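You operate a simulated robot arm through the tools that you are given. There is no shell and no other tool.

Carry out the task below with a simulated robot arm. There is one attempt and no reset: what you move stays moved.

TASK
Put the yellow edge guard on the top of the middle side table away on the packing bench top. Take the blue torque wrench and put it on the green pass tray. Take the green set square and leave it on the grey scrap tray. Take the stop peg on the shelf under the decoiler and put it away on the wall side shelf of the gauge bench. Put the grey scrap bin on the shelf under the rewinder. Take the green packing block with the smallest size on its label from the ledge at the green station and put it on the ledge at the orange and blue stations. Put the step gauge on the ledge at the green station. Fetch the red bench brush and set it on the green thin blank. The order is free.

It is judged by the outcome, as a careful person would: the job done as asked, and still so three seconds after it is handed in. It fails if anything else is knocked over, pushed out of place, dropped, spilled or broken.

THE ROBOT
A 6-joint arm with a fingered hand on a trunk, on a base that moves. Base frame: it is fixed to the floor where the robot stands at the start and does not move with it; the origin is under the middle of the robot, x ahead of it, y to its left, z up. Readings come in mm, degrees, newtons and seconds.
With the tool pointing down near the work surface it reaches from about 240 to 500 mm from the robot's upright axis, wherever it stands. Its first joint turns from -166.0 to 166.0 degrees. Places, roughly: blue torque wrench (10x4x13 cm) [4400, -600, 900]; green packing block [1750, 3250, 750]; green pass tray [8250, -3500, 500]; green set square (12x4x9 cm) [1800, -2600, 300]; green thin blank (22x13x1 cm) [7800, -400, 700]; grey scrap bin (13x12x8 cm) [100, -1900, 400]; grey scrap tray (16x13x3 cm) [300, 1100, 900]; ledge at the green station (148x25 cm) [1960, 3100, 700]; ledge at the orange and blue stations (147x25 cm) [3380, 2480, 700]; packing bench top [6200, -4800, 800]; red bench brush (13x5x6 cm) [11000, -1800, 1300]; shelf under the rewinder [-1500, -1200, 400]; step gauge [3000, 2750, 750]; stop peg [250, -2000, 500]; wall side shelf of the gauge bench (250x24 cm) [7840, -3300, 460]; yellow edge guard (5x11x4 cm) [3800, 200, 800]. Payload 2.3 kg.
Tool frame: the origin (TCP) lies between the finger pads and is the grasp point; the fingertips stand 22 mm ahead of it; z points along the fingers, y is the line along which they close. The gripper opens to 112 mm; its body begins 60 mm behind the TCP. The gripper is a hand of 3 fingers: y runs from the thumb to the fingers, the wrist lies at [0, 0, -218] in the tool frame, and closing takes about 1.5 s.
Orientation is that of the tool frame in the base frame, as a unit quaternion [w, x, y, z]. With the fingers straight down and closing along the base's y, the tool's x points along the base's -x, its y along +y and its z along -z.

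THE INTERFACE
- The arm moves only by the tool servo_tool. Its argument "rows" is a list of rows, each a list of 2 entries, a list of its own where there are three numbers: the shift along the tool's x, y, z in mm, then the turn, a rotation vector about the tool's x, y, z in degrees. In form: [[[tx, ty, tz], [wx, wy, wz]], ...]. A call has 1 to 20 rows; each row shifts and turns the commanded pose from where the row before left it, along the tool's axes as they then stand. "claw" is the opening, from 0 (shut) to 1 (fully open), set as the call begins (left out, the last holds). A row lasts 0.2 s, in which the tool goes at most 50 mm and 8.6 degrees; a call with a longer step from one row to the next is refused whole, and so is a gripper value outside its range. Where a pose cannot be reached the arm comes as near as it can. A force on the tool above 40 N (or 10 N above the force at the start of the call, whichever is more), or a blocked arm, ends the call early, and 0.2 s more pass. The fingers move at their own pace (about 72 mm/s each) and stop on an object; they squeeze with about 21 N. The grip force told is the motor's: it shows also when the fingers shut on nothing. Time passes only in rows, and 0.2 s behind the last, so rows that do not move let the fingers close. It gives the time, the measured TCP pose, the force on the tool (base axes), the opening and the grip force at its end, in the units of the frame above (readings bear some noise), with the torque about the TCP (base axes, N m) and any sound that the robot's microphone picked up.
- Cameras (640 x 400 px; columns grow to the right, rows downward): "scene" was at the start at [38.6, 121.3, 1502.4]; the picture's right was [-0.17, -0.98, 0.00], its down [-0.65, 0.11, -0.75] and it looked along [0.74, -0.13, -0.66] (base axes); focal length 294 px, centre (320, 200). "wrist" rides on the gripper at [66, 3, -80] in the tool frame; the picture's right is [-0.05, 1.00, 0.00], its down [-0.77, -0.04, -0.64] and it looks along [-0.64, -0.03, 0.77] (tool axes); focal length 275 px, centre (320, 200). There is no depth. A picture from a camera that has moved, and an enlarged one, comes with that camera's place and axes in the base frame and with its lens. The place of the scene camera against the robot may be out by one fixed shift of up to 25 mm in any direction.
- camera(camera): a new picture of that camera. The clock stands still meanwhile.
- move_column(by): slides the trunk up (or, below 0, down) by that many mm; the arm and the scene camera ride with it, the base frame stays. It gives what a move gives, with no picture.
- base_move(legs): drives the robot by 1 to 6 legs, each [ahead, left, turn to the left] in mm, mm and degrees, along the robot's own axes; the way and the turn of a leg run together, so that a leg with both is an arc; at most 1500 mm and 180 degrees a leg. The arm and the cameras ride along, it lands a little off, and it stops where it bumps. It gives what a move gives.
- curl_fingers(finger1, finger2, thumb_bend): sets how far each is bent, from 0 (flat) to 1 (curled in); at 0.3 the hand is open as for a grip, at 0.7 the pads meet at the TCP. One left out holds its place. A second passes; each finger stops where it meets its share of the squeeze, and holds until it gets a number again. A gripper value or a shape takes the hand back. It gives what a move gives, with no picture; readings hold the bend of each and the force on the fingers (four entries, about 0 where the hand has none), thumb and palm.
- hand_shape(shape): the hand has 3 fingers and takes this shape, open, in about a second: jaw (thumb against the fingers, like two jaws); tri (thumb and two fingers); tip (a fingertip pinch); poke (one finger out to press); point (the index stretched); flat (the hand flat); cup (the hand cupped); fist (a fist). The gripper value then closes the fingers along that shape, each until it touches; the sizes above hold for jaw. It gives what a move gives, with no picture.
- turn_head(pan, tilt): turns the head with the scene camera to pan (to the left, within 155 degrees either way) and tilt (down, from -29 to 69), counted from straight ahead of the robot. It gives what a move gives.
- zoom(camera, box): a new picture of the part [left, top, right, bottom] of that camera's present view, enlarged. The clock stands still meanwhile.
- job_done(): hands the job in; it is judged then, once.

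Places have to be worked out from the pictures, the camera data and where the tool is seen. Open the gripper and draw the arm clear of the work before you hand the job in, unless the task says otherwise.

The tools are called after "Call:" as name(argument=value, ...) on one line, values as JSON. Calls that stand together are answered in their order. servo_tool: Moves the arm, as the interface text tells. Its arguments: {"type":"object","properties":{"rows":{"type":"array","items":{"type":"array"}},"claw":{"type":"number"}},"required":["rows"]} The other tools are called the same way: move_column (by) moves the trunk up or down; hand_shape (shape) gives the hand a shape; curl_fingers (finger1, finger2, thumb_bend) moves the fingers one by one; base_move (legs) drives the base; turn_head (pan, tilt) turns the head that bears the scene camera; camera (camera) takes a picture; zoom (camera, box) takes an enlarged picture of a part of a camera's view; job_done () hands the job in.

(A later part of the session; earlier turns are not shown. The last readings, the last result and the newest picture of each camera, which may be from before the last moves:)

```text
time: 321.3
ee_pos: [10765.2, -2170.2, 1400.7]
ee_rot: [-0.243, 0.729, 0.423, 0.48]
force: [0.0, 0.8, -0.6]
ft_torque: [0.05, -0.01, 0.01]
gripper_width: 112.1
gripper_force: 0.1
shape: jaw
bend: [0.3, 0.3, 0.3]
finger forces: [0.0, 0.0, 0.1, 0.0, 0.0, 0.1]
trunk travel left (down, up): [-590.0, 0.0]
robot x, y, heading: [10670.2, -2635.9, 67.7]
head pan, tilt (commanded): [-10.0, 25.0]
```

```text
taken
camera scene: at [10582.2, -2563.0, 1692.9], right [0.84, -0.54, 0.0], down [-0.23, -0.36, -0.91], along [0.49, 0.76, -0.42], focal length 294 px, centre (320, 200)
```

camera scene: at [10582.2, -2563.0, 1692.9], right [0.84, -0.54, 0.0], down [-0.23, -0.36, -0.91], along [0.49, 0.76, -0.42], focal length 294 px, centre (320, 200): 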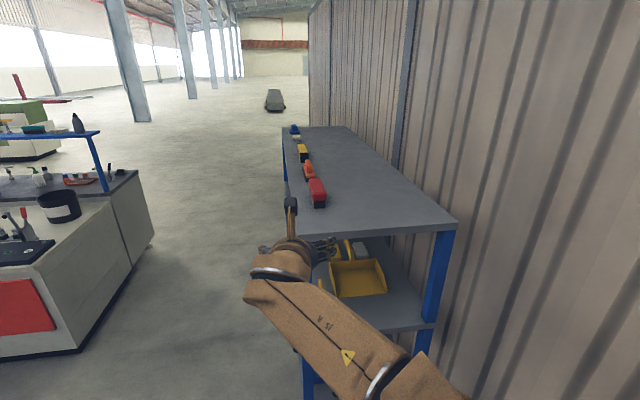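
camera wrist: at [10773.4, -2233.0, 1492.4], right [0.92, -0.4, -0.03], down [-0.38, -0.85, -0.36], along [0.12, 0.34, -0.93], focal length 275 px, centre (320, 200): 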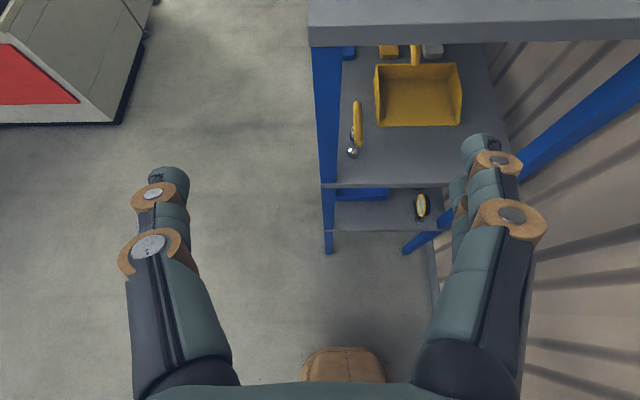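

That worked without a hitch — the hand rose to z=1401 with no limits hit. I now take the yaw out, pitch down to ~50° and shift right 60 mm.

Call:
servo_tool(rows=[[[0, 0, 0], [0, -7.5, 0]], [[0, 0, 0], [0, -7.5, 0]], [[0, 0, 0], [4.1, 0, -3.4]], [[0, 0, 0], [4.1, 0, -3.4]], [[0, 20, 0], [0, 0, 0]], [[0, 20, 0], [0, 0, 0]], [[0, 20, 0], [0, 0, 0]], [[0, 0, 0], [0, 0, 0]]])

Call:
camera(camera="wrist")

Call:
turn_head(pan=-90, tilt=40)

Call:
camera(camera="scene")

```text
time: 323.1
ee_pos: [10771.8, -2206.9, 1324.8]
ee_rot: [-0.217, 0.742, 0.521, 0.362]
force: [0.5, -0.5, 0.6]
ft_torque: [-0.01, -0.01, 0.03]
gripper_width: 111.9
gripper_force: 0.0
shape: jaw
bend: [0.3, 0.3, 0.3]
finger forces: [0.1, 0.1, 0.0, 0.0, 0.1, 0.1]
out of reach, approached as far as the arm can: row 2, 3, 4, 5, 6, 7
trunk travel left (down, up): [-590.0, 0.0]
robot x, y, heading: [10668.8, -2635.7, 67.3]
head pan, tilt (commanded): [-10.0, 25.0]
```

```text
taken
camera wrist: at [10762.3, -2224.5, 1426.9], right [0.92, -0.39, 0.02], down [-0.38, -0.91, -0.18], along [0.09, 0.16, -0.98], focal length 275 px, centre (320, 200)
```

wrist: 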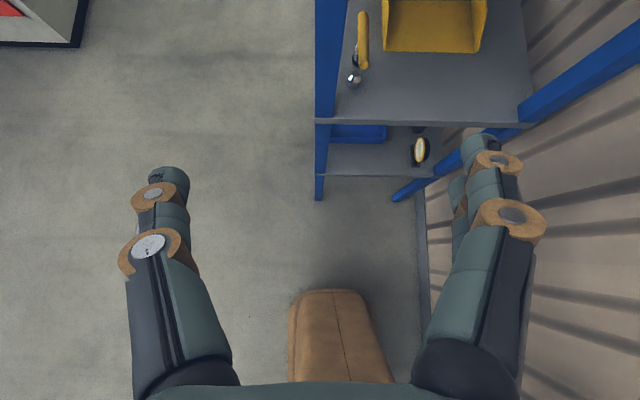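

```text
time: 324.6
ee_pos: [10772.3, -2207.5, 1324.4]
ee_rot: [-0.217, 0.742, 0.521, 0.363]
force: [-0.2, 0.6, 0.5]
ft_torque: [0.01, 0.0, -0.02]
gripper_width: 111.7
gripper_force: 0.1
shape: jaw
bend: [0.3, 0.3, 0.3]
finger forces: [0.0, 0.0, 0.0, 0.1, 0.0, 0.1]
trunk travel left (down, up): [-590.0, 0.0]
robot x, y, heading: [10668.0, -2633.6, 67.5]
head pan, tilt (commanded): [-90.0, 40.0]
```

```text
taken
camera scene: at [10611.3, -2673.2, 1669.6], right [-0.38, -0.92, 0.0], down [-0.59, 0.25, -0.77], along [0.71, -0.29, -0.64], focal length 294 px, centre (320, 200)
```

scene: 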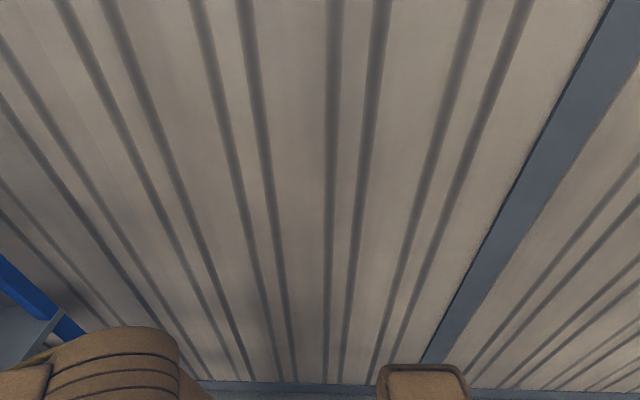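

Pitching down hit a limit again, so I return to the pose that worked (pitch 65°, hand yawed ~15° right) and will instead rotate the base to line the hand up with the brush. The fence is 500 mm from my centre, so there is room.

Call:
servo_tool(rows=[[[0, 0, 0], [-5.7, 0, 4.8]], [[0, 0, 0], [-5.7, 0, 4.8]], [[0, 0, 0], [0, 7.5, 0]], [[0, 0, 0], [0, 7.5, 0]], [[22, 0, -10.3], [0, 0, 0]], [[22, 0, -10.3], [0, 0, 0]], [[22, 0, -10.3], [0, 0, 0]], [[0, 0, 0], [0, 0, 0]]])

Call:
turn_head(pan=-10, tilt=30)

Call:
camera(camera="scene")

```text
time: 326.4
ee_pos: [10768.4, -2206.8, 1397.3]
ee_rot: [-0.227, 0.743, 0.394, 0.491]
force: [-0.4, 0.7, 0.5]
ft_torque: [0.05, -0.01, 0.05]
gripper_width: 111.8
gripper_force: 0.0
shape: jaw
bend: [0.3, 0.3, 0.3]
finger forces: [0.0, 0.0, 0.0, 0.0, 0.1, 0.0]
trunk travel left (down, up): [-590.0, 0.0]
robot x, y, heading: [10671.6, -2631.5, 67.5]
head pan, tilt (commanded): [-90.0, 40.0]
```

```text
time: 327.9
ee_pos: [10768.8, -2206.2, 1396.0]
ee_rot: [-0.226, 0.744, 0.394, 0.491]
force: [0.4, 0.4, -0.5]
ft_torque: [0.01, 0.0, -0.04]
gripper_width: 111.8
gripper_force: 0.1
shape: jaw
bend: [0.3, 0.3, 0.3]
finger forces: [0.0, 0.0, 0.0, 0.0, 0.0, 0.0]
trunk travel left (down, up): [-590.0, 0.0]
robot x, y, heading: [10671.3, -2636.3, 67.6]
head pan, tilt (commanded): [-10.0, 30.0]
```

```text
taken
camera scene: at [10581.4, -2564.5, 1684.9], right [0.84, -0.54, 0.0], down [-0.27, -0.42, -0.87], along [0.47, 0.73, -0.5], focal length 294 px, centre (320, 200)
```

scene: 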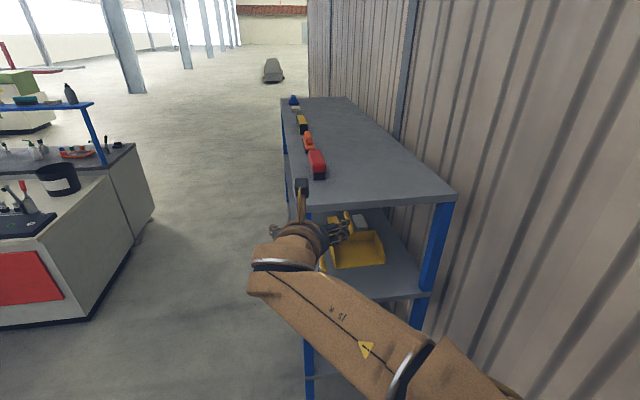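

No flags there, but from this side the wrist can't reach a downward bend without yaw. I'll try swinging round the other side: lower again, yaw the hand left of the arm's plane, then raise.

Call:
servo_tool(rows=[[[-26, 0, 12.1], [0, 0, 0]], [[-26, 0, 12.1], [0, 0, 0]], [[-26, 0, 12.1], [0, 0, 0]], [[-26, 0, 12.1], [0, 0, 0]], [[-26, 0, 12.1], [0, 0, 0]], [[-26, 0, 12.1], [0, 0, 0]], [[-26, 0, 12.1], [0, 0, 0]], [[-26, 0, 12.1], [0, 0, 0]], [[0, 0, 0], [0, 0, 0]]])

Call:
servo_tool(rows=[[[0, 18, 0], [7.25, 0, -3.4]], [[0, 18, 0], [7.25, 0, -3.4]], [[0, 18, 0], [7.25, 0, -3.4]], [[0, 18, 0], [7.25, 0, -3.4]], [[0, 18, 0], [7.25, 0, -3.4]], [[0, 0, 0], [0, 0, 0]]])

Call:
servo_tool(rows=[[[23, 0, -11], [0, 0, 0]], [[23, 0, -11], [0, 0, 0]], [[23, 0, -11], [0, 0, 0]], [[23, 0, -11], [0, 0, 0]], [[23, 0, -11], [0, 0, 0]], [[23, 0, -11], [0, 0, 0]], [[23, 0, -11], [0, 0, 0]], [[23, 0, -11], [0, 0, 0]], [[23, 0, -11], [0, 0, 0]], [[0, 0, 0], [0, 0, 0]]])

Call:
camera(camera="scene")

```text
time: 329.9
ee_pos: [10780.2, -2213.0, 1167.5]
ee_rot: [-0.226, 0.744, 0.394, 0.491]
force: [-0.7, 0.4, -0.1]
ft_torque: [-0.01, 0.01, 0.04]
gripper_width: 112.0
gripper_force: 0.0
shape: jaw
bend: [0.3, 0.3, 0.3]
finger forces: [0.1, 0.0, 0.0, 0.0, 0.1, 0.0]
trunk travel left (down, up): [-590.0, 0.0]
robot x, y, heading: [10670.7, -2633.2, 67.7]
head pan, tilt (commanded): [-10.0, 30.0]
```

```text
time: 331.3
ee_pos: [10863.2, -2231.2, 1173.6]
ee_rot: [-0.371, 0.572, 0.63, 0.372]
force: [-1.0, 0.7, 0.3]
ft_torque: [-0.03, 0.01, -0.02]
gripper_width: 112.0
gripper_force: 0.0
shape: jaw
bend: [0.3, 0.3, 0.3]
finger forces: [0.0, 0.0, 0.1, 0.1, 0.0, 0.0]
out of reach, approached as far as the arm can: row 2
trunk travel left (down, up): [-590.0, 0.0]
robot x, y, heading: [10667.0, -2632.5, 67.7]
head pan, tilt (commanded): [-10.0, 30.0]
```

```text
time: 333.5
ee_pos: [10841.5, -2227.8, 1284.9]
ee_rot: [-0.371, 0.571, 0.63, 0.373]
force: [0.1, -0.6, -0.3]
ft_torque: [0.0, -0.01, 0.03]
gripper_width: 111.6
gripper_force: 0.0
shape: jaw
bend: [0.3, 0.3, 0.3]
finger forces: [0.0, 0.0, 0.1, 0.0, 0.1, 0.1]
out of reach, approached as far as the arm can: row 5, 6, 7, 8, 9
trunk travel left (down, up): [-590.0, 0.0]
robot x, y, heading: [10670.5, -2635.5, 67.4]
head pan, tilt (commanded): [-10.0, 30.0]
```

```text
taken
camera scene: at [10581.4, -2564.5, 1684.9], right [0.84, -0.54, 0.0], down [-0.27, -0.42, -0.87], along [0.47, 0.73, -0.5], focal length 294 px, centre (320, 200)
```

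scene: 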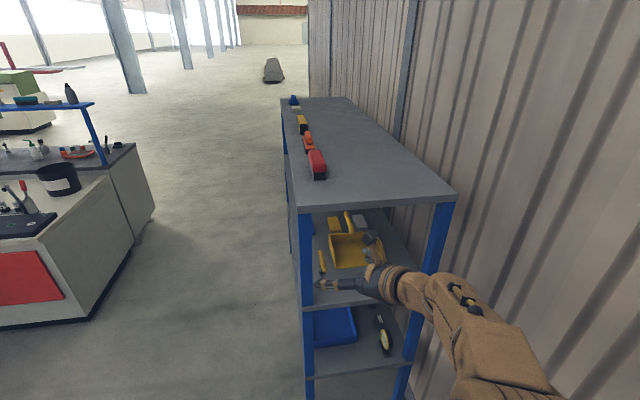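

The left side is more limited. The clean way is to cross exactly in the arm's plane: hand dead ahead of my axis with zero yaw. I lower again, take the yaw out and check the lateral offset.

Call:
servo_tool(rows=[[[-25.7, 0, 12.8], [0, 0, 0]], [[-25.7, 0, 12.8], [0, 0, 0]], [[-25.7, 0, 12.8], [0, 0, 0]], [[-25.7, 0, 12.8], [0, 0, 0]], [[-25.7, 0, 12.8], [0, 0, 0]], [[0, 0, 0], [-7.46, 0, 3.7]], [[0, 0, 0], [-7.46, 0, 3.7]], [[0, 0, 0], [-7.46, 0, 3.7]], [[0, 0, 0], [0, 0, 0]]])

Call:
servo_tool(rows=[[[0, 0, 0], [0, 0, 0]]])

```text
time: 335.5
ee_pos: [10847.2, -2227.6, 1141.2]
ee_rot: [-0.288, 0.69, 0.489, 0.449]
force: [-0.2, -0.1, 0.2]
ft_torque: [0.01, 0.0, 0.01]
gripper_width: 111.9
gripper_force: 0.0
shape: jaw
bend: [0.3, 0.3, 0.3]
finger forces: [0.0, 0.1, 0.0, 0.0, 0.1, 0.1]
trunk travel left (down, up): [-590.0, 0.0]
robot x, y, heading: [10669.0, -2630.1, 67.5]
head pan, tilt (commanded): [-10.0, 30.0]
```

```text
time: 335.9
ee_pos: [10847.1, -2227.8, 1139.4]
ee_rot: [-0.287, 0.69, 0.488, 0.45]
force: [0.2, 0.1, 0.3]
ft_torque: [0.0, 0.01, 0.01]
gripper_width: 112.0
gripper_force: 0.1
shape: jaw
bend: [0.3, 0.3, 0.3]
finger forces: [0.1, 0.0, 0.0, 0.1, 0.1, 0.0]
trunk travel left (down, up): [-590.0, 0.0]
robot x, y, heading: [10670.1, -2634.2, 67.3]
head pan, tilt (commanded): [-10.0, 30.0]
```

The start pose had the hand 44 mm right of my axis with zero yaw — that must be the arm's true plane. I shift right 36 mm to L=−44 and raise.

Call:
servo_tool(rows=[[[0, 18, 0], [0, 0, 0]], [[0, 18, 0], [0, 0, 0]], [[0, 0, 0], [0, 0, 0]]])

Call:
servo_tool(rows=[[[23, 0, -10.7], [0, 0, 0]], [[23, 0, -10.7], [0, 0, 0]], [[23, 0, -10.7], [0, 0, 0]], [[23, 0, -10.7], [0, 0, 0]], [[23, 0, -10.7], [0, 0, 0]], [[23, 0, -10.7], [0, 0, 0]], [[23, 0, -10.7], [0, 0, 0]], [[23, 0, -10.7], [0, 0, 0]], [[23, 0, -10.7], [0, 0, 0]], [[23, 0, -10.7], [0, 0, 0]], [[0, 0, 0], [0, 0, 0]]])

Call:
camera(camera="scene")

```text
time: 336.7
ee_pos: [10881.2, -2240.5, 1142.1]
ee_rot: [-0.287, 0.69, 0.488, 0.45]
force: [0.0, -0.1, -1.3]
ft_torque: [0.0, -0.01, 0.02]
gripper_width: 111.9
gripper_force: 0.1
shape: jaw
bend: [0.3, 0.3, 0.3]
finger forces: [0.0, 0.0, 0.1, 0.0, 0.0, 0.0]
trunk travel left (down, up): [-590.0, 0.0]
robot x, y, heading: [10666.5, -2633.5, 67.6]
head pan, tilt (commanded): [-10.0, 30.0]
```

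```text
time: 339.1
ee_pos: [10899.7, -2234.3, 1339.5]
ee_rot: [-0.258, 0.69, 0.446, 0.508]
force: [-0.2, 0.0, -0.9]
ft_torque: [0.02, 0.0, -0.01]
gripper_width: 111.9
gripper_force: 0.1
shape: jaw
bend: [0.3, 0.3, 0.3]
finger forces: [0.0, 0.0, 0.0, 0.0, 0.1, 0.1]
out of reach, approached as far as the arm can: row 7, 8, 9, 10
trunk travel left (down, up): [-590.0, 0.0]
robot x, y, heading: [10670.1, -2632.1, 67.4]
head pan, tilt (commanded): [-10.0, 30.0]
```

```text
taken
camera scene: at [10581.3, -2564.5, 1684.9], right [0.84, -0.54, 0.0], down [-0.27, -0.42, -0.87], along [0.47, 0.73, -0.5], focal length 294 px, centre (320, 200)
```

scene: 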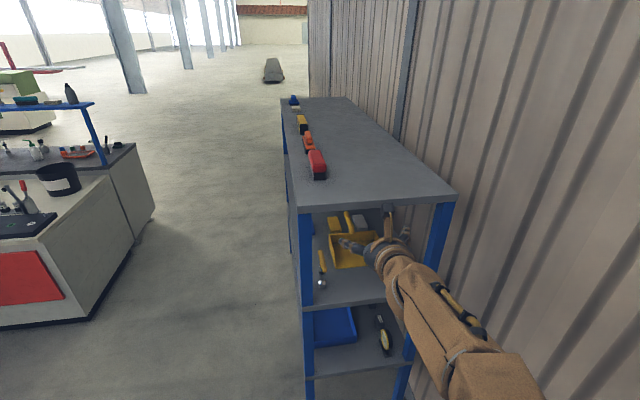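

The in-plane crossing also sticks. But poses with the hand pitched ~78° and nearly level forearm remain reachable, which suits a brush near the shelf's edge. I look with the wrist camera to locate brush and shelf.

Call:
camera(camera="wrist")

```text
taken
camera wrist: at [10870.9, -2279.0, 1429.0], right [0.87, -0.48, 0.05], down [-0.4, -0.77, -0.5], along [0.28, 0.41, -0.86], focal length 275 px, centre (320, 200)
```

wrist: 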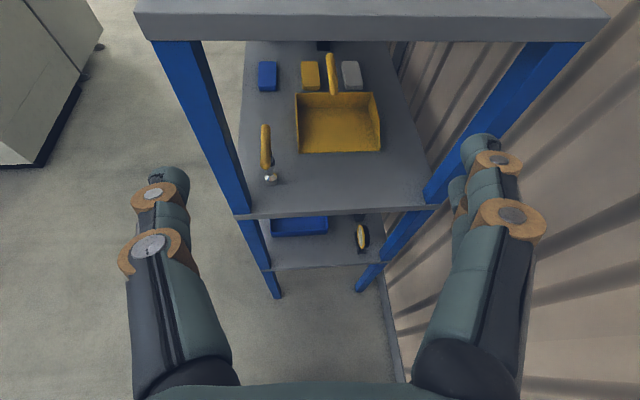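

The top shelf's corner geometry gives shelf top z≈1296 and near end about 210 mm beyond the hand. I dip 60 mm to free the wrist, square the hand's yaw and roll, shift it left 100 mm and pitch to ~76°.

Call:
servo_tool(rows=[[[-18.7, 0, 7], [0, 0, 0]], [[-18.7, 0, 7], [0, 0, 0]], [[-18.7, 0, 7], [0, 0, 0]], [[0, 0, 0], [7.2, 0, -2.7]], [[0, 0, 0], [1.9, 0, 5.2]], [[0, -20, 0], [0, 0, 0]], [[0, -20, 0], [0, 0, 0]], [[0, -20, 0], [0, 0, 0]], [[0, -20, 0], [0, 0, 0]], [[0, -20, 0], [0, 0, 0]], [[0, 0, 0], [0, 6, 0]], [[0, 0, 0], [0, 0, 0]]])

Call:
servo_tool(rows=[[[20, 0, 10], [0, 0, 0]], [[20, 0, 10], [0, 0, 0]], [[20, 0, 10], [0, 0, 0]], [[20, 0, 10], [0, 0, 0]], [[20, 0, 10], [0, 0, 0]], [[20, 0, 10], [0, 0, 0]], [[0, 0, 0], [0, 0, 0]]])

```text
time: 341.7
ee_pos: [10811.5, -2202.6, 1287.5]
ee_rot: [-0.346, 0.653, 0.454, 0.498]
force: [-0.5, 0.5, -1.3]
ft_torque: [-0.01, 0.02, 0.0]
gripper_width: 111.9
gripper_force: 0.0
shape: jaw
bend: [0.3, 0.3, 0.3]
finger forces: [0.0, 0.0, 0.0, 0.1, 0.0, 0.0]
out of reach, approached as far as the arm can: row 1, 4
trunk travel left (down, up): [-590.0, 0.0]
robot x, y, heading: [10672.2, -2636.3, 67.5]
head pan, tilt (commanded): [-10.0, 30.0]
```

```text
time: 343.3
ee_pos: [10840.3, -2125.3, 1378.3]
ee_rot: [-0.343, 0.654, 0.45, 0.501]
force: [-0.2, 0.1, 0.2]
ft_torque: [0.0, 0.02, 0.0]
gripper_width: 112.0
gripper_force: 0.0
shape: jaw
bend: [0.3, 0.3, 0.3]
finger forces: [0.0, 0.0, 0.0, 0.0, 0.0, 0.0]
out of reach, approached as far as the arm can: row 6
trunk travel left (down, up): [-590.0, 0.0]
robot x, y, heading: [10669.2, -2633.6, 67.4]
head pan, tilt (commanded): [-10.0, 30.0]
```

The hand is at z=1378, pitched 75°, squared. I look with the wrist camera at the shelf and brush.

Call:
camera(camera="wrist")

Call:
camera(camera="scene")

```text
taken
camera wrist: at [10822.1, -2183.6, 1463.3], right [0.93, -0.37, -0.04], down [-0.32, -0.75, -0.58], along [0.18, 0.55, -0.82], focal length 275 px, centre (320, 200)
```

wrist: 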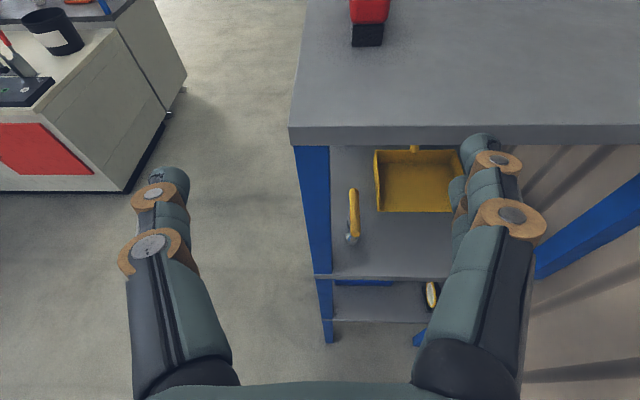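

```text
taken
camera scene: at [10581.3, -2564.5, 1684.9], right [0.84, -0.54, 0.0], down [-0.27, -0.42, -0.87], along [0.47, 0.73, -0.5], focal length 294 px, centre (320, 200)
```

scene: 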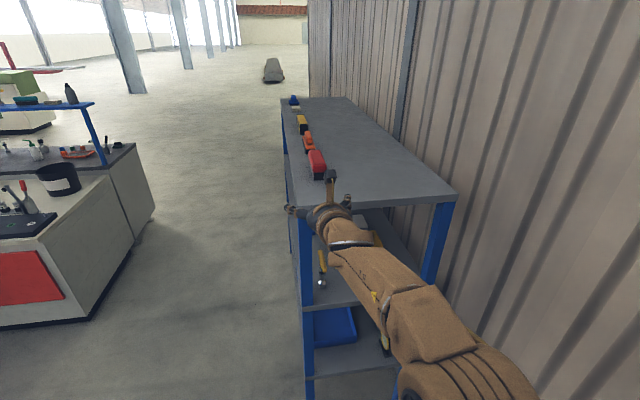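

The view is clear: red brush's near end sits at about (10996,−1880), shelf z≈1295, brush ~83 mm in from the front edge. I shift right 50 mm and drive 290 mm ahead with the open hand astride the brush's line.

Call:
base_move(legs=[[0, -50, 0], [230, 0, 0]])

Call:
camera(camera="wrist")

```text
time: 345.6
ee_pos: [10979.2, -1930.7, 1378.1]
ee_rot: [-0.343, 0.655, 0.45, 0.501]
force: [0.2, -0.4, -0.6]
ft_torque: [0.01, 0.0, 0.0]
gripper_width: 112.0
gripper_force: 0.1
shape: jaw
bend: [0.3, 0.3, 0.3]
finger forces: [0.0, 0.0, 0.0, 0.0, 0.0, 0.0]
trunk travel left (down, up): [-590.0, 0.0]
robot x, y, heading: [10805.9, -2438.9, 67.1]
head pan, tilt (commanded): [-10.0, 30.0]
```

```text
taken
camera wrist: at [10958.8, -1987.9, 1462.9], right [0.93, -0.37, -0.04], down [-0.33, -0.75, -0.58], along [0.18, 0.55, -0.82], focal length 275 px, centre (320, 200)
```

wrist: 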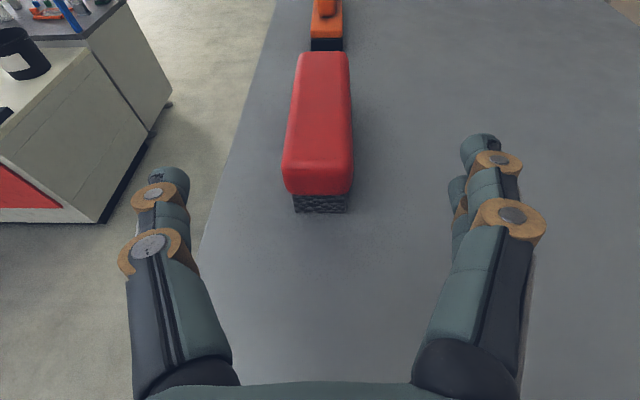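

The brush lies exactly centred between thumb and fingers. I drive 105 mm ahead, then lower to z≈1341.

Call:
base_move(legs=[[105, 3, 0]])

Call:
servo_tool(rows=[[[-12.2, 0, 3.3], [0, 0, 0]], [[-12.2, 0, 3.3], [0, 0, 0]], [[-12.2, 0, 3.3], [0, 0, 0]], [[0, 0, 0], [0, 0, 0]]])

Call:
camera(camera="wrist")

Call:
camera(camera="scene")

```text
time: 346.8
ee_pos: [11016.6, -1830.6, 1378.5]
ee_rot: [-0.342, 0.655, 0.45, 0.501]
force: [0.2, 1.3, -0.7]
ft_torque: [-0.01, -0.01, -0.01]
gripper_width: 112.0
gripper_force: 0.0
shape: jaw
bend: [0.3, 0.3, 0.3]
finger forces: [0.0, 0.0, 0.0, 0.0, 0.0, 0.0]
trunk travel left (down, up): [-590.0, 0.0]
robot x, y, heading: [10843.6, -2340.4, 67.5]
head pan, tilt (commanded): [-10.0, 30.0]
```

```text
time: 347.8
ee_pos: [11018.4, -1832.3, 1355.7]
ee_rot: [-0.342, 0.655, 0.45, 0.502]
force: [-0.3, 0.6, 0.2]
ft_torque: [0.01, -0.01, 0.0]
gripper_width: 111.7
gripper_force: 0.1
shape: jaw
bend: [0.3, 0.3, 0.3]
finger forces: [0.0, 0.1, 0.0, 0.0, 0.0, 0.1]
out of reach, approached as far as the arm can: row 1, 2
trunk travel left (down, up): [-590.0, 0.0]
robot x, y, heading: [10847.9, -2340.6, 67.0]
head pan, tilt (commanded): [-10.0, 30.0]
```

```text
taken
camera wrist: at [10998.7, -1889.7, 1440.2], right [0.93, -0.37, -0.04], down [-0.33, -0.75, -0.58], along [0.18, 0.55, -0.82], focal length 275 px, centre (320, 200)
```

wrist: 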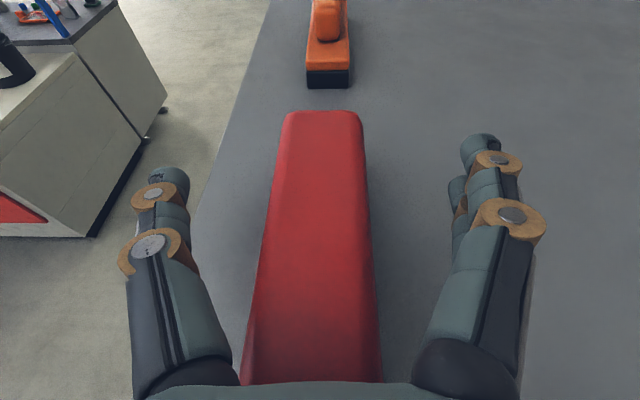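

```text
taken
camera scene: at [10754.8, -2269.3, 1684.9], right [0.84, -0.54, 0.0], down [-0.27, -0.42, -0.87], along [0.47, 0.73, -0.5], focal length 294 px, centre (320, 200)
```

scene: 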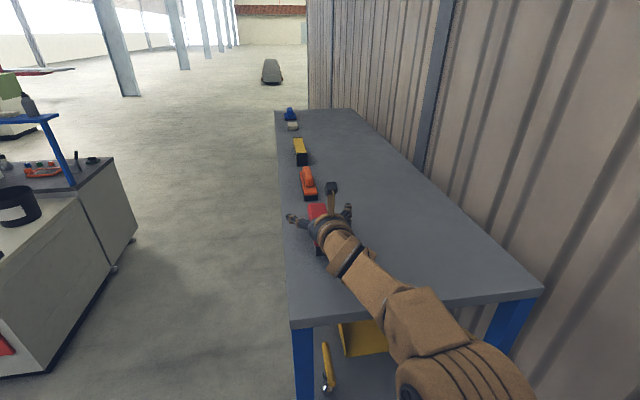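

Still 14 mm to go; no contact. I lower further to ~1341.

Call:
servo_tool(rows=[[[-7, 0, 1.9], [0, 0, 0]], [[-7, 0, 1.9], [0, 0, 0]], [[0, 0, 0], [0, 0, 0]]])

Call:
camera(camera="wrist")

```text
time: 348.6
ee_pos: [11016.1, -1833.7, 1343.8]
ee_rot: [-0.343, 0.654, 0.449, 0.503]
force: [-1.3, 2.4, 20.5]
ft_torque: [-0.95, 0.89, -0.16]
gripper_width: 111.8
gripper_force: 0.0
shape: jaw
bend: [0.3, 0.3, 0.3]
finger forces: [0.0, 0.2, 0.1, 0.0, 15.8, 3.1]
trunk travel left (down, up): [-590.0, 0.0]
robot x, y, heading: [10844.5, -2340.2, 67.6]
head pan, tilt (commanded): [-10.0, 30.0]
```

```text
taken
camera wrist: at [10997.0, -1892.3, 1427.9], right [0.93, -0.37, -0.04], down [-0.33, -0.75, -0.58], along [0.18, 0.55, -0.81], focal length 275 px, centre (320, 200)
```

wrist: 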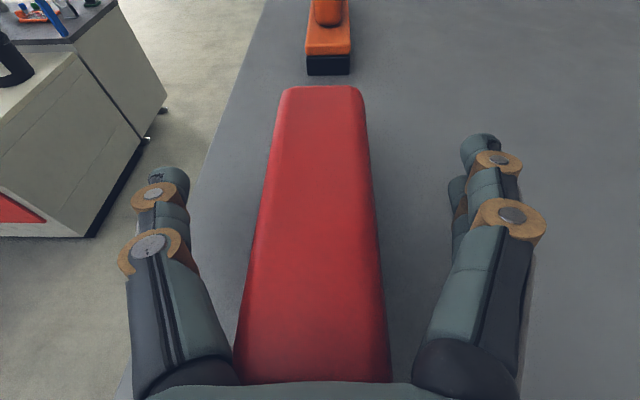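

Something under the palm touches (20 N at about 59 mm behind the grip point): the palm root rides on the brush's near end. I ease up 5 mm, back off 18 mm so the palm clears it, and lower again.

Call:
servo_tool(rows=[[[5, 0, -1.3], [0, 0, 0]], [[0, 0, 0], [0, 0, 0]]])

Call:
base_move(legs=[[-18, 0, 0]])

Call:
servo_tool(rows=[[[-3, 0, 0.8], [0, 0, 0]], [[-3, 0, 0.8], [0, 0, 0]], [[0, 0, 0], [0, 0, 0]]])

Call:
camera(camera="wrist")

```text
time: 349.2
ee_pos: [11017.1, -1833.4, 1345.7]
ee_rot: [-0.342, 0.655, 0.45, 0.501]
force: [0.1, -1.0, 1.2]
ft_torque: [0.02, 0.02, 0.02]
gripper_width: 112.0
gripper_force: 0.0
shape: jaw
bend: [0.3, 0.3, 0.3]
finger forces: [0.0, 0.4, 0.0, 0.1, 1.2, 1.0]
trunk travel left (down, up): [-590.0, 0.0]
robot x, y, heading: [10844.3, -2336.3, 67.5]
head pan, tilt (commanded): [-10.0, 30.0]
```

```text
time: 349.9
ee_pos: [11011.9, -1848.6, 1346.3]
ee_rot: [-0.342, 0.655, 0.45, 0.501]
force: [-0.6, 0.3, -0.2]
ft_torque: [-0.01, 0.02, -0.01]
gripper_width: 112.2
gripper_force: 0.1
shape: jaw
bend: [0.3, 0.3, 0.3]
finger forces: [0.0, 0.0, 0.1, 0.0, 0.3, 0.0]
trunk travel left (down, up): [-590.0, 0.0]
robot x, y, heading: [10836.1, -2357.1, 67.0]
head pan, tilt (commanded): [-10.0, 30.0]
```

```text
time: 350.8
ee_pos: [11008.0, -1849.9, 1341.5]
ee_rot: [-0.342, 0.655, 0.45, 0.502]
force: [-3.2, 1.2, 5.9]
ft_torque: [-0.33, 0.17, -0.16]
gripper_width: 111.9
gripper_force: 0.1
shape: jaw
bend: [0.3, 0.3, 0.3]
finger forces: [0.0, 0.8, 0.1, 0.0, 5.4, 0.1]
trunk travel left (down, up): [-590.0, 0.0]
robot x, y, heading: [10836.3, -2356.5, 67.5]
head pan, tilt (commanded): [-10.0, 30.0]
```

```text
taken
camera wrist: at [10989.0, -1907.7, 1425.6], right [0.93, -0.37, -0.04], down [-0.33, -0.75, -0.58], along [0.18, 0.55, -0.82], focal length 275 px, centre (320, 200)
```

wrist: 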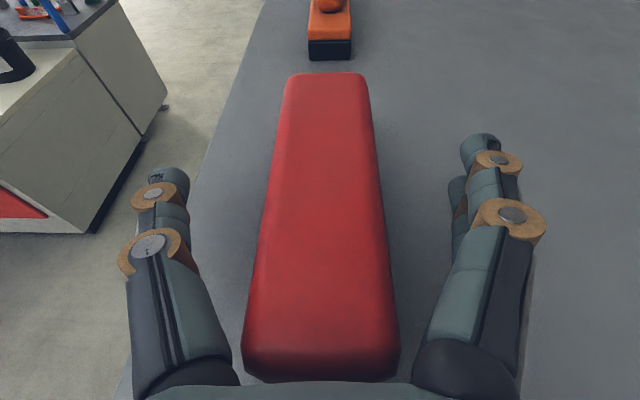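

Light contact only. I ease up 2 mm and close the grip on the brush's red body.

Call:
servo_tool(rows=[[[2, 0, -0.5], [0, 0, 0]], [[0, 0, 0], [0, 0, 0]]])

Call:
servo_tool(rows=[[[0, 0, 0], [0, 0, 0]], [[0, 0, 0], [0, 0, 0]], [[0, 0, 0], [0, 0, 0]], [[0, 0, 0], [0, 0, 0]], [[0, 0, 0], [0, 0, 0]], [[0, 0, 0], [0, 0, 0]], [[0, 0, 0], [0, 0, 0]]], claw=0)

Call:
camera(camera="wrist")

```text
time: 351.4
ee_pos: [11009.6, -1849.3, 1341.5]
ee_rot: [-0.341, 0.656, 0.45, 0.501]
force: [-1.2, 0.9, -0.4]
ft_torque: [0.01, 0.0, 0.03]
gripper_width: 111.8
gripper_force: 0.0
shape: jaw
bend: [0.3, 0.3, 0.3]
finger forces: [0.0, 1.2, 0.0, 0.0, 1.1, 0.0]
trunk travel left (down, up): [-590.0, 0.0]
robot x, y, heading: [10834.9, -2355.4, 67.3]
head pan, tilt (commanded): [-10.0, 30.0]
```

```text
time: 352.9
ee_pos: [11008.4, -1848.5, 1342.3]
ee_rot: [-0.342, 0.655, 0.449, 0.502]
force: [-0.8, 0.4, 0.9]
ft_torque: [0.1, 0.04, 0.05]
gripper_width: 38.6
gripper_force: 21.2
shape: jaw
bend: [0.59, 0.77, 0.69]
finger forces: [15.3, 5.0, 0.0, 0.0, 20.7, 0.0]
trunk travel left (down, up): [-590.0, 0.0]
robot x, y, heading: [10835.6, -2360.0, 67.0]
head pan, tilt (commanded): [-10.0, 30.0]
```

```text
taken
camera wrist: at [10990.1, -1907.0, 1427.4], right [0.93, -0.37, -0.04], down [-0.33, -0.75, -0.58], along [0.18, 0.55, -0.82], focal length 275 px, centre (320, 200)
```

wrist: 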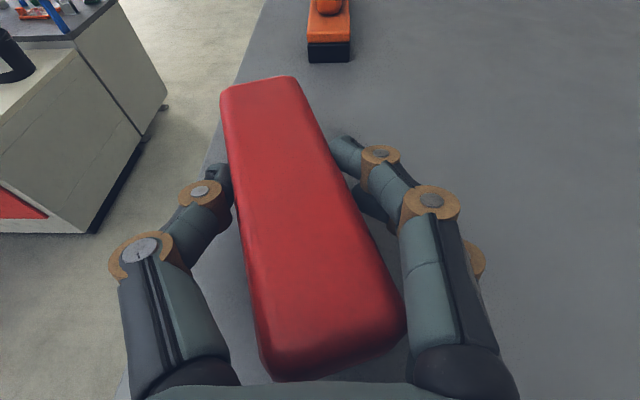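

The brush is gripped (it turned slightly in the hand). I lift 25 mm and check.

Call:
servo_tool(rows=[[[6, 0, -1.6], [0, 0, 0]], [[6, 0, -1.6], [0, 0, 0]], [[6, 0, -1.6], [0, 0, 0]], [[6, 0, -1.6], [0, 0, 0]], [[0, 0, 0], [0, 0, 0]]])

Call:
camera(camera="wrist")

Call:
camera(camera="scene")

```text
time: 354.1
ee_pos: [11009.4, -1849.6, 1366.6]
ee_rot: [-0.342, 0.655, 0.449, 0.502]
force: [0.2, 0.1, -1.2]
ft_torque: [-0.01, 0.0, -0.03]
gripper_width: 38.6
gripper_force: 21.2
shape: jaw
bend: [0.58, 0.77, 0.69]
finger forces: [15.5, 4.9, 0.0, 0.1, 20.2, 0.1]
trunk travel left (down, up): [-590.0, 0.0]
robot x, y, heading: [10834.9, -2353.3, 67.2]
head pan, tilt (commanded): [-10.0, 30.0]
```

```text
taken
camera wrist: at [10990.5, -1906.4, 1451.2], right [0.93, -0.37, -0.04], down [-0.33, -0.75, -0.58], along [0.18, 0.55, -0.82], focal length 275 px, centre (320, 200)
```

wrist: 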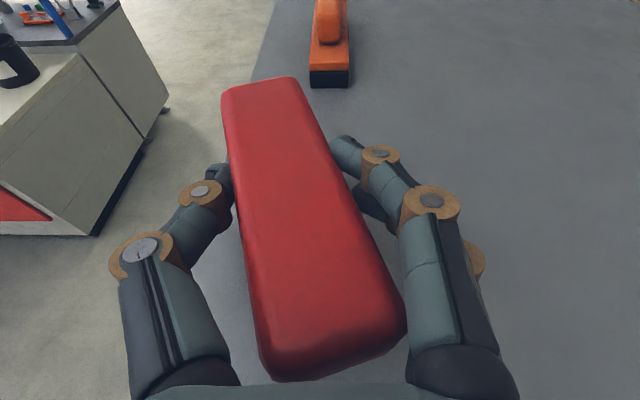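

```text
taken
camera scene: at [10748.0, -2285.7, 1684.9], right [0.84, -0.54, 0.0], down [-0.27, -0.42, -0.87], along [0.47, 0.73, -0.5], focal length 294 px, centre (320, 200)
```

scene: 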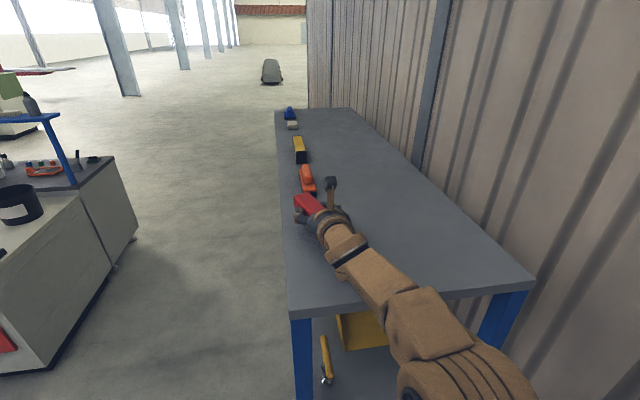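

The brush is held steadily. I back away from the rack 450 mm, then strafe left along the aisle toward the table with the green thin blank.

Call:
base_move(legs=[[-430, 0, 0]])

Call:
turn_head(pan=80, tilt=25)

Call:
camera(camera="scene")

Call:
turn_head(pan=40, tilt=20)

Call:
camera(camera="scene")

```text
time: 356.8
ee_pos: [10842.2, -2247.5, 1366.5]
ee_rot: [-0.342, 0.655, 0.451, 0.5]
force: [-0.1, 1.0, -1.7]
ft_torque: [0.0, -0.03, 0.04]
gripper_width: 38.3
gripper_force: 21.3
shape: jaw
bend: [0.58, 0.77, 0.69]
finger forces: [15.4, 4.9, 0.0, 0.0, 20.0, 0.1]
trunk travel left (down, up): [-590.0, 0.0]
robot x, y, heading: [10671.5, -2756.6, 67.9]
head pan, tilt (commanded): [-10.0, 30.0]
```

```text
time: 358.4
ee_pos: [10841.9, -2248.9, 1366.0]
ee_rot: [-0.344, 0.654, 0.452, 0.5]
force: [0.2, -0.3, -1.8]
ft_torque: [0.01, -0.02, 0.0]
gripper_width: 38.7
gripper_force: 20.6
shape: jaw
bend: [0.58, 0.77, 0.69]
finger forces: [15.5, 4.8, 0.0, 0.0, 20.1, 0.0]
trunk travel left (down, up): [-590.0, 0.0]
robot x, y, heading: [10666.9, -2755.7, 67.6]
head pan, tilt (commanded): [80.0, 25.0]
```

```text
taken
camera scene: at [10455.4, -2713.6, 1692.9], right [0.54, 0.84, 0.0], down [0.36, -0.23, -0.91], along [-0.77, 0.49, -0.42], focal length 294 px, centre (320, 200)
```

scene: 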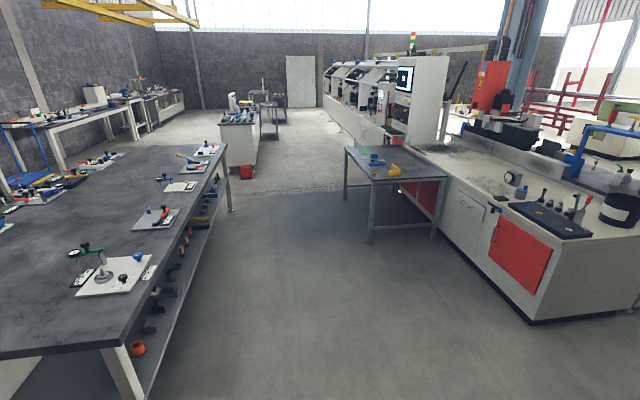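

```text
time: 359.5
ee_pos: [10841.4, -2247.5, 1366.3]
ee_rot: [-0.344, 0.654, 0.452, 0.5]
force: [0.9, -0.2, -0.9]
ft_torque: [-0.01, -0.03, 0.0]
gripper_width: 38.8
gripper_force: 20.6
shape: jaw
bend: [0.58, 0.77, 0.69]
finger forces: [15.5, 4.9, 0.0, 0.0, 20.0, 0.0]
trunk travel left (down, up): [-590.0, 0.0]
robot x, y, heading: [10669.0, -2753.2, 67.5]
head pan, tilt (commanded): [40.0, 20.0]
```

```text
taken
camera scene: at [10504.9, -2674.3, 1701.0], right [0.95, 0.3, 0.0], down [0.1, -0.33, -0.94], along [-0.29, 0.9, -0.34], focal length 294 px, centre (320, 200)
```

scene: 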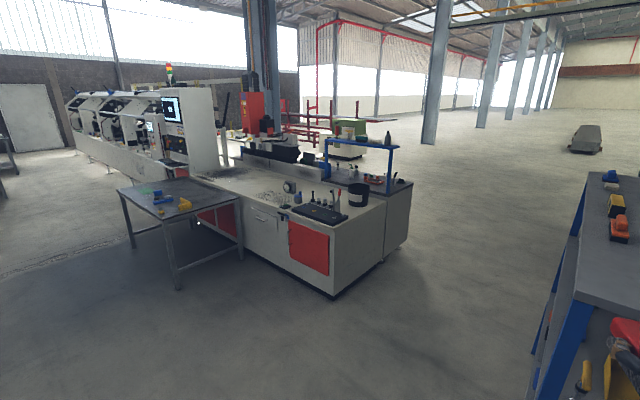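

The grey table with the green blank is ahead-left in front of the machine; its front edge runs along my aisle. I strafe left ~3.5 m to stand in front of it.

Call:
base_move(legs=[[0, 1180, 0], [0, 1180, 0], [0, 1160, 0]])

Call:
turn_head(pan=0, tilt=30)

Call:
camera(camera="scene")

Call:
camera(camera="wrist")

```text
time: 376.7
ee_pos: [7551.2, -937.2, 1365.5]
ee_rot: [-0.347, 0.651, 0.457, 0.497]
force: [0.2, -0.4, -1.0]
ft_torque: [-0.06, 0.02, -0.01]
gripper_width: 38.6
gripper_force: 21.6
shape: jaw
bend: [0.58, 0.77, 0.7]
finger forces: [15.6, 4.9, 0.1, 0.0, 19.9, 0.0]
trunk travel left (down, up): [-590.0, 0.0]
robot x, y, heading: [7385.1, -1447.1, 68.5]
head pan, tilt (commanded): [40.0, 20.0]
```

```text
time: 377.7
ee_pos: [7552.0, -936.3, 1365.7]
ee_rot: [-0.348, 0.65, 0.457, 0.497]
force: [0.5, 0.2, -1.6]
ft_torque: [0.01, 0.0, 0.01]
gripper_width: 38.5
gripper_force: 21.0
shape: jaw
bend: [0.58, 0.77, 0.7]
finger forces: [15.5, 4.9, 0.1, 0.0, 20.0, 0.1]
trunk travel left (down, up): [-590.0, 0.0]
robot x, y, heading: [7388.6, -1448.5, 68.5]
head pan, tilt (commanded): [0.0, 30.0]
```

```text
taken
camera scene: at [7284.3, -1373.0, 1684.9], right [0.93, -0.37, 0.0], down [-0.18, -0.47, -0.87], along [0.32, 0.81, -0.5], focal length 294 px, centre (320, 200)
```

scene: 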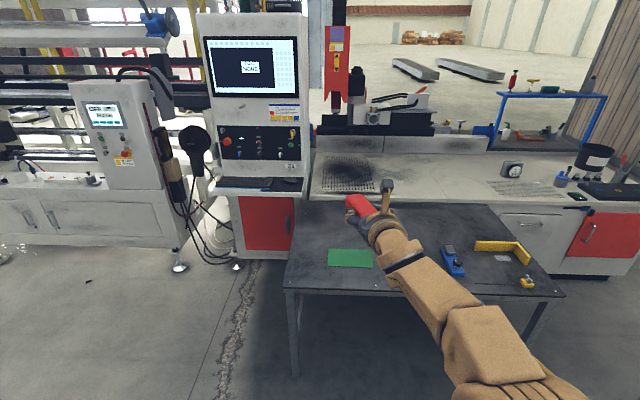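

```text
taken
camera wrist: at [7533.2, -995.4, 1451.0], right [0.93, -0.35, -0.04], down [-0.31, -0.76, -0.58], along [0.17, 0.55, -0.82], focal length 275 px, centre (320, 200)
```

wrist: 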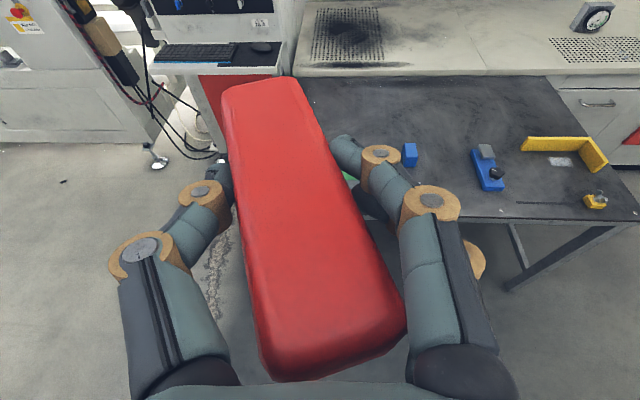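

The blank lies with its 22 cm side across my view, ~1160 mm ahead; the brush points forward, so I want to bring it in diagonally, closer to the blank's long side. In free space I lower the arm 140 mm and yaw the hand 25° left.

Call:
servo_tool(rows=[[[-27, 0, 7.3], [0, 0, 0]], [[-27, 0, 7.3], [0, 0, 0]], [[-27, 0, 7.3], [0, 0, 0]], [[-27, 0, 7.3], [0, 0, 0]], [[-27, 0, 7.3], [0, 0, 0]], [[0, 0, 0], [6.04, 0, -1.6]], [[0, 0, 0], [6.04, 0, -1.6]], [[0, 0, 0], [6.04, 0, -1.6]], [[0, 0, 0], [6.04, 0, -1.6]], [[0, 0, 0], [0, 0, 0]]])

Call:
camera(camera="wrist")

```text
time: 379.9
ee_pos: [7551.3, -938.2, 1225.5]
ee_rot: [-0.448, 0.537, 0.586, 0.41]
force: [0.9, -1.4, -1.0]
ft_torque: [-0.04, -0.05, 0.01]
gripper_width: 37.7
gripper_force: 21.2
shape: jaw
bend: [0.57, 0.77, 0.7]
finger forces: [15.5, 4.9, 0.1, 0.0, 19.1, 0.0]
trunk travel left (down, up): [-590.0, 0.0]
robot x, y, heading: [7389.8, -1452.3, 68.5]
head pan, tilt (commanded): [0.0, 30.0]
```

```text
taken
camera wrist: at [7559.5, -998.5, 1310.9], right [1.0, 0.08, -0.05], down [0.04, -0.82, -0.58], along [-0.08, 0.57, -0.82], focal length 275 px, centre (320, 200)
```

wrist: 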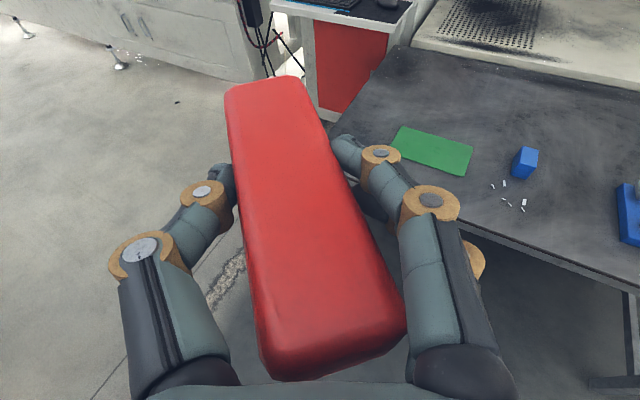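

The hand is yawed and the blank is visible: centre near (7835,−360). I rotate the base 30° left and strafe right/forward to a spot from which the hand approaches the blank diagonally.

Call:
base_move(legs=[[0, 0, 30], [190, -655, 0]])

Call:
move_column(by=-300)

Call:
camera(camera="wrist")

Call:
camera(camera="scene")

```text
time: 385.1
ee_pos: [7894.5, -642.0, 1225.9]
ee_rot: [-0.537, 0.37, 0.704, 0.282]
force: [0.5, 0.0, -1.1]
ft_torque: [0.01, 0.01, 0.02]
gripper_width: 37.4
gripper_force: 20.9
shape: jaw
bend: [0.56, 0.77, 0.7]
finger forces: [15.5, 4.7, 0.0, 0.0, 18.8, 0.1]
trunk travel left (down, up): [-590.0, 0.0]
robot x, y, heading: [8008.6, -1164.2, 98.1]
head pan, tilt (commanded): [0.0, 30.0]
```

```text
time: 388.1
ee_pos: [7893.8, -639.5, 927.1]
ee_rot: [-0.538, 0.369, 0.704, 0.281]
force: [-0.6, -0.9, -1.2]
ft_torque: [-0.01, -0.02, 0.02]
gripper_width: 37.3
gripper_force: 20.8
shape: jaw
bend: [0.56, 0.77, 0.7]
finger forces: [15.5, 4.7, 0.0, 0.0, 18.8, 0.0]
trunk travel left (down, up): [-290.0, 300.0]
robot x, y, heading: [8003.5, -1162.0, 98.3]
head pan, tilt (commanded): [0.0, 30.0]
```

```text
taken
camera wrist: at [7930.9, -688.8, 1010.9], right [0.83, 0.56, -0.05], down [0.43, -0.69, -0.58], along [-0.35, 0.46, -0.82], focal length 275 px, centre (320, 200)
```

wrist: 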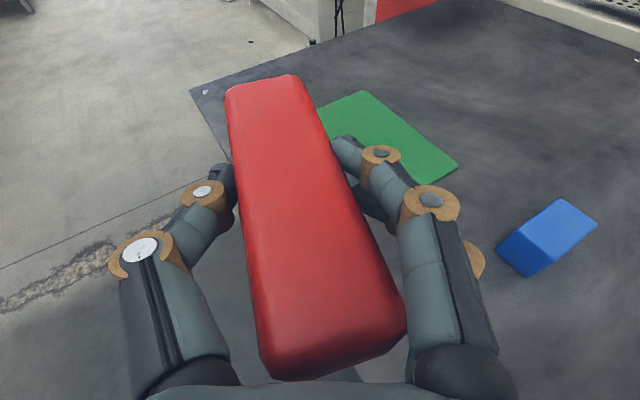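

```text
taken
camera scene: at [7877.3, -1159.2, 1385.0], right [0.99, 0.14, 0.0], down [0.07, -0.49, -0.87], along [-0.12, 0.86, -0.5], focal length 294 px, centre (320, 200)
```

scene: 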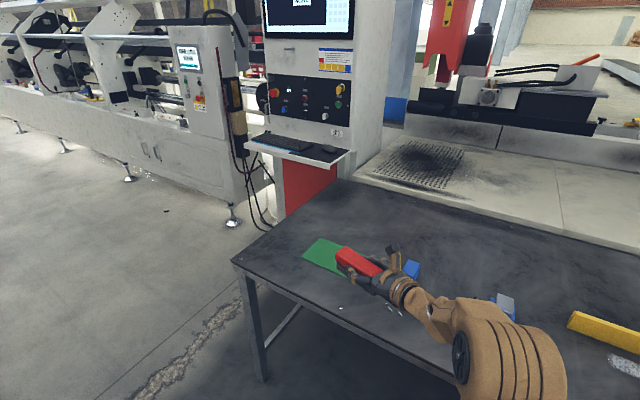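

Triangulating gives the blank's top at z≈728 and its centre near (7817,−404). I extend the arm 50 mm and drive 200 mm ahead/30 mm left so the brush comes above the blank.

Call:
servo_tool(rows=[[[5.8, 11.2, 21.6], [0, 0, 0]], [[5.8, 11.2, 21.6], [0, 0, 0]], [[0, 0, 0], [0, 0, 0]]])

Call:
base_move(legs=[[197, 31, 0]])

Call:
camera(camera="wrist")

Call:
camera(camera="scene")

```text
time: 388.9
ee_pos: [7888.7, -591.5, 927.1]
ee_rot: [-0.538, 0.37, 0.704, 0.282]
force: [0.8, -0.2, -0.7]
ft_torque: [0.0, 0.0, 0.02]
gripper_width: 37.4
gripper_force: 20.9
shape: jaw
bend: [0.56, 0.77, 0.7]
finger forces: [15.3, 4.8, 0.0, 0.0, 18.8, 0.1]
trunk travel left (down, up): [-290.0, 300.0]
robot x, y, heading: [8006.1, -1164.3, 98.1]
head pan, tilt (commanded): [0.0, 30.0]
```

```text
time: 390.6
ee_pos: [7829.3, -398.1, 926.2]
ee_rot: [-0.537, 0.369, 0.704, 0.281]
force: [0.1, -0.6, -1.0]
ft_torque: [0.03, -0.03, -0.05]
gripper_width: 37.5
gripper_force: 21.2
shape: jaw
bend: [0.56, 0.77, 0.7]
finger forces: [15.4, 4.8, 0.1, 0.0, 18.8, 0.1]
trunk travel left (down, up): [-290.0, 300.0]
robot x, y, heading: [7947.3, -972.8, 98.1]
head pan, tilt (commanded): [0.0, 30.0]
```

```text
taken
camera wrist: at [7866.4, -448.0, 1010.4], right [0.83, 0.56, -0.05], down [0.43, -0.69, -0.58], along [-0.35, 0.46, -0.82], focal length 275 px, centre (320, 200)
```

wrist: 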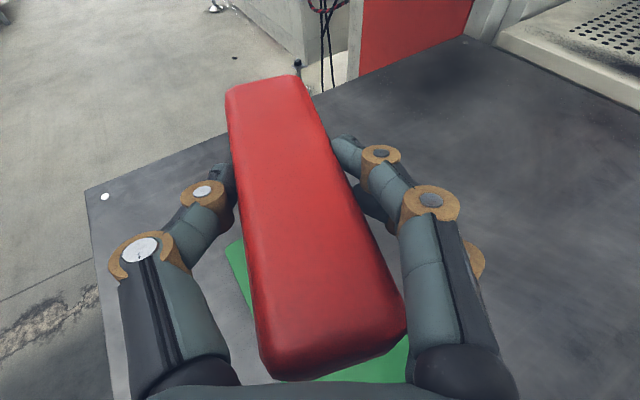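

```text
taken
camera scene: at [7818.6, -967.0, 1384.9], right [0.99, 0.14, 0.0], down [0.07, -0.5, -0.87], along [-0.12, 0.86, -0.5], focal length 294 px, centre (320, 200)
```

scene: 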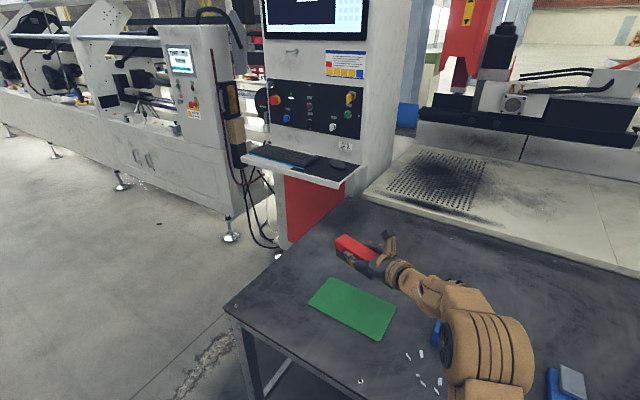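

The brush is above the blank now. I lower 100 mm with the trunk and re-check alignment.

Call:
move_column(by=-100)

Call:
camera(camera="wrist")

Call:
zoom(camera="scene", box=[280, 180, 480, 305])

```text
time: 391.9
ee_pos: [7829.9, -400.4, 826.3]
ee_rot: [-0.537, 0.369, 0.704, 0.281]
force: [0.0, -0.4, -1.7]
ft_torque: [-0.02, -0.03, 0.03]
gripper_width: 37.3
gripper_force: 21.0
shape: jaw
bend: [0.56, 0.77, 0.7]
finger forces: [15.4, 4.8, 0.1, 0.0, 18.7, 0.1]
trunk travel left (down, up): [-190.0, 400.0]
robot x, y, heading: [7945.5, -974.3, 98.0]
head pan, tilt (commanded): [0.0, 30.0]
```

```text
taken
camera wrist: at [7866.6, -448.5, 910.7], right [0.83, 0.56, -0.05], down [0.43, -0.69, -0.58], along [-0.35, 0.46, -0.82], focal length 275 px, centre (320, 200)
```

wrist: 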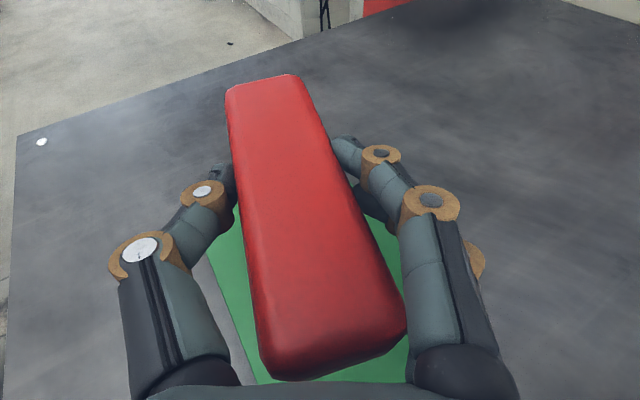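

```text
3.20 times, centred on (380, 242) of scene
camera zoom: at [7818.8, -967.7, 1284.9], right [0.99, 0.14, 0.0], down [0.07, -0.49, -0.87], along [-0.12, 0.86, -0.5], focal length 940 px, centre (128, 64)
```

zoom: 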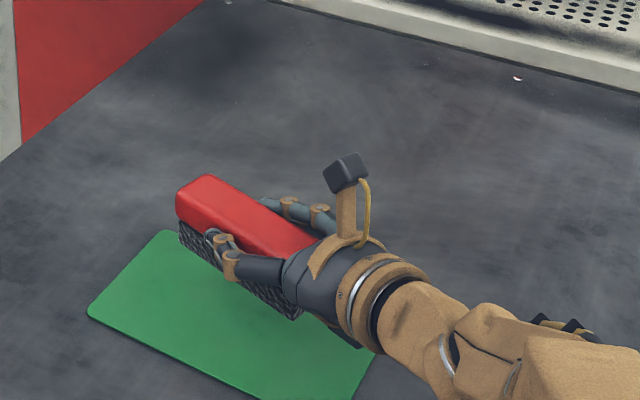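

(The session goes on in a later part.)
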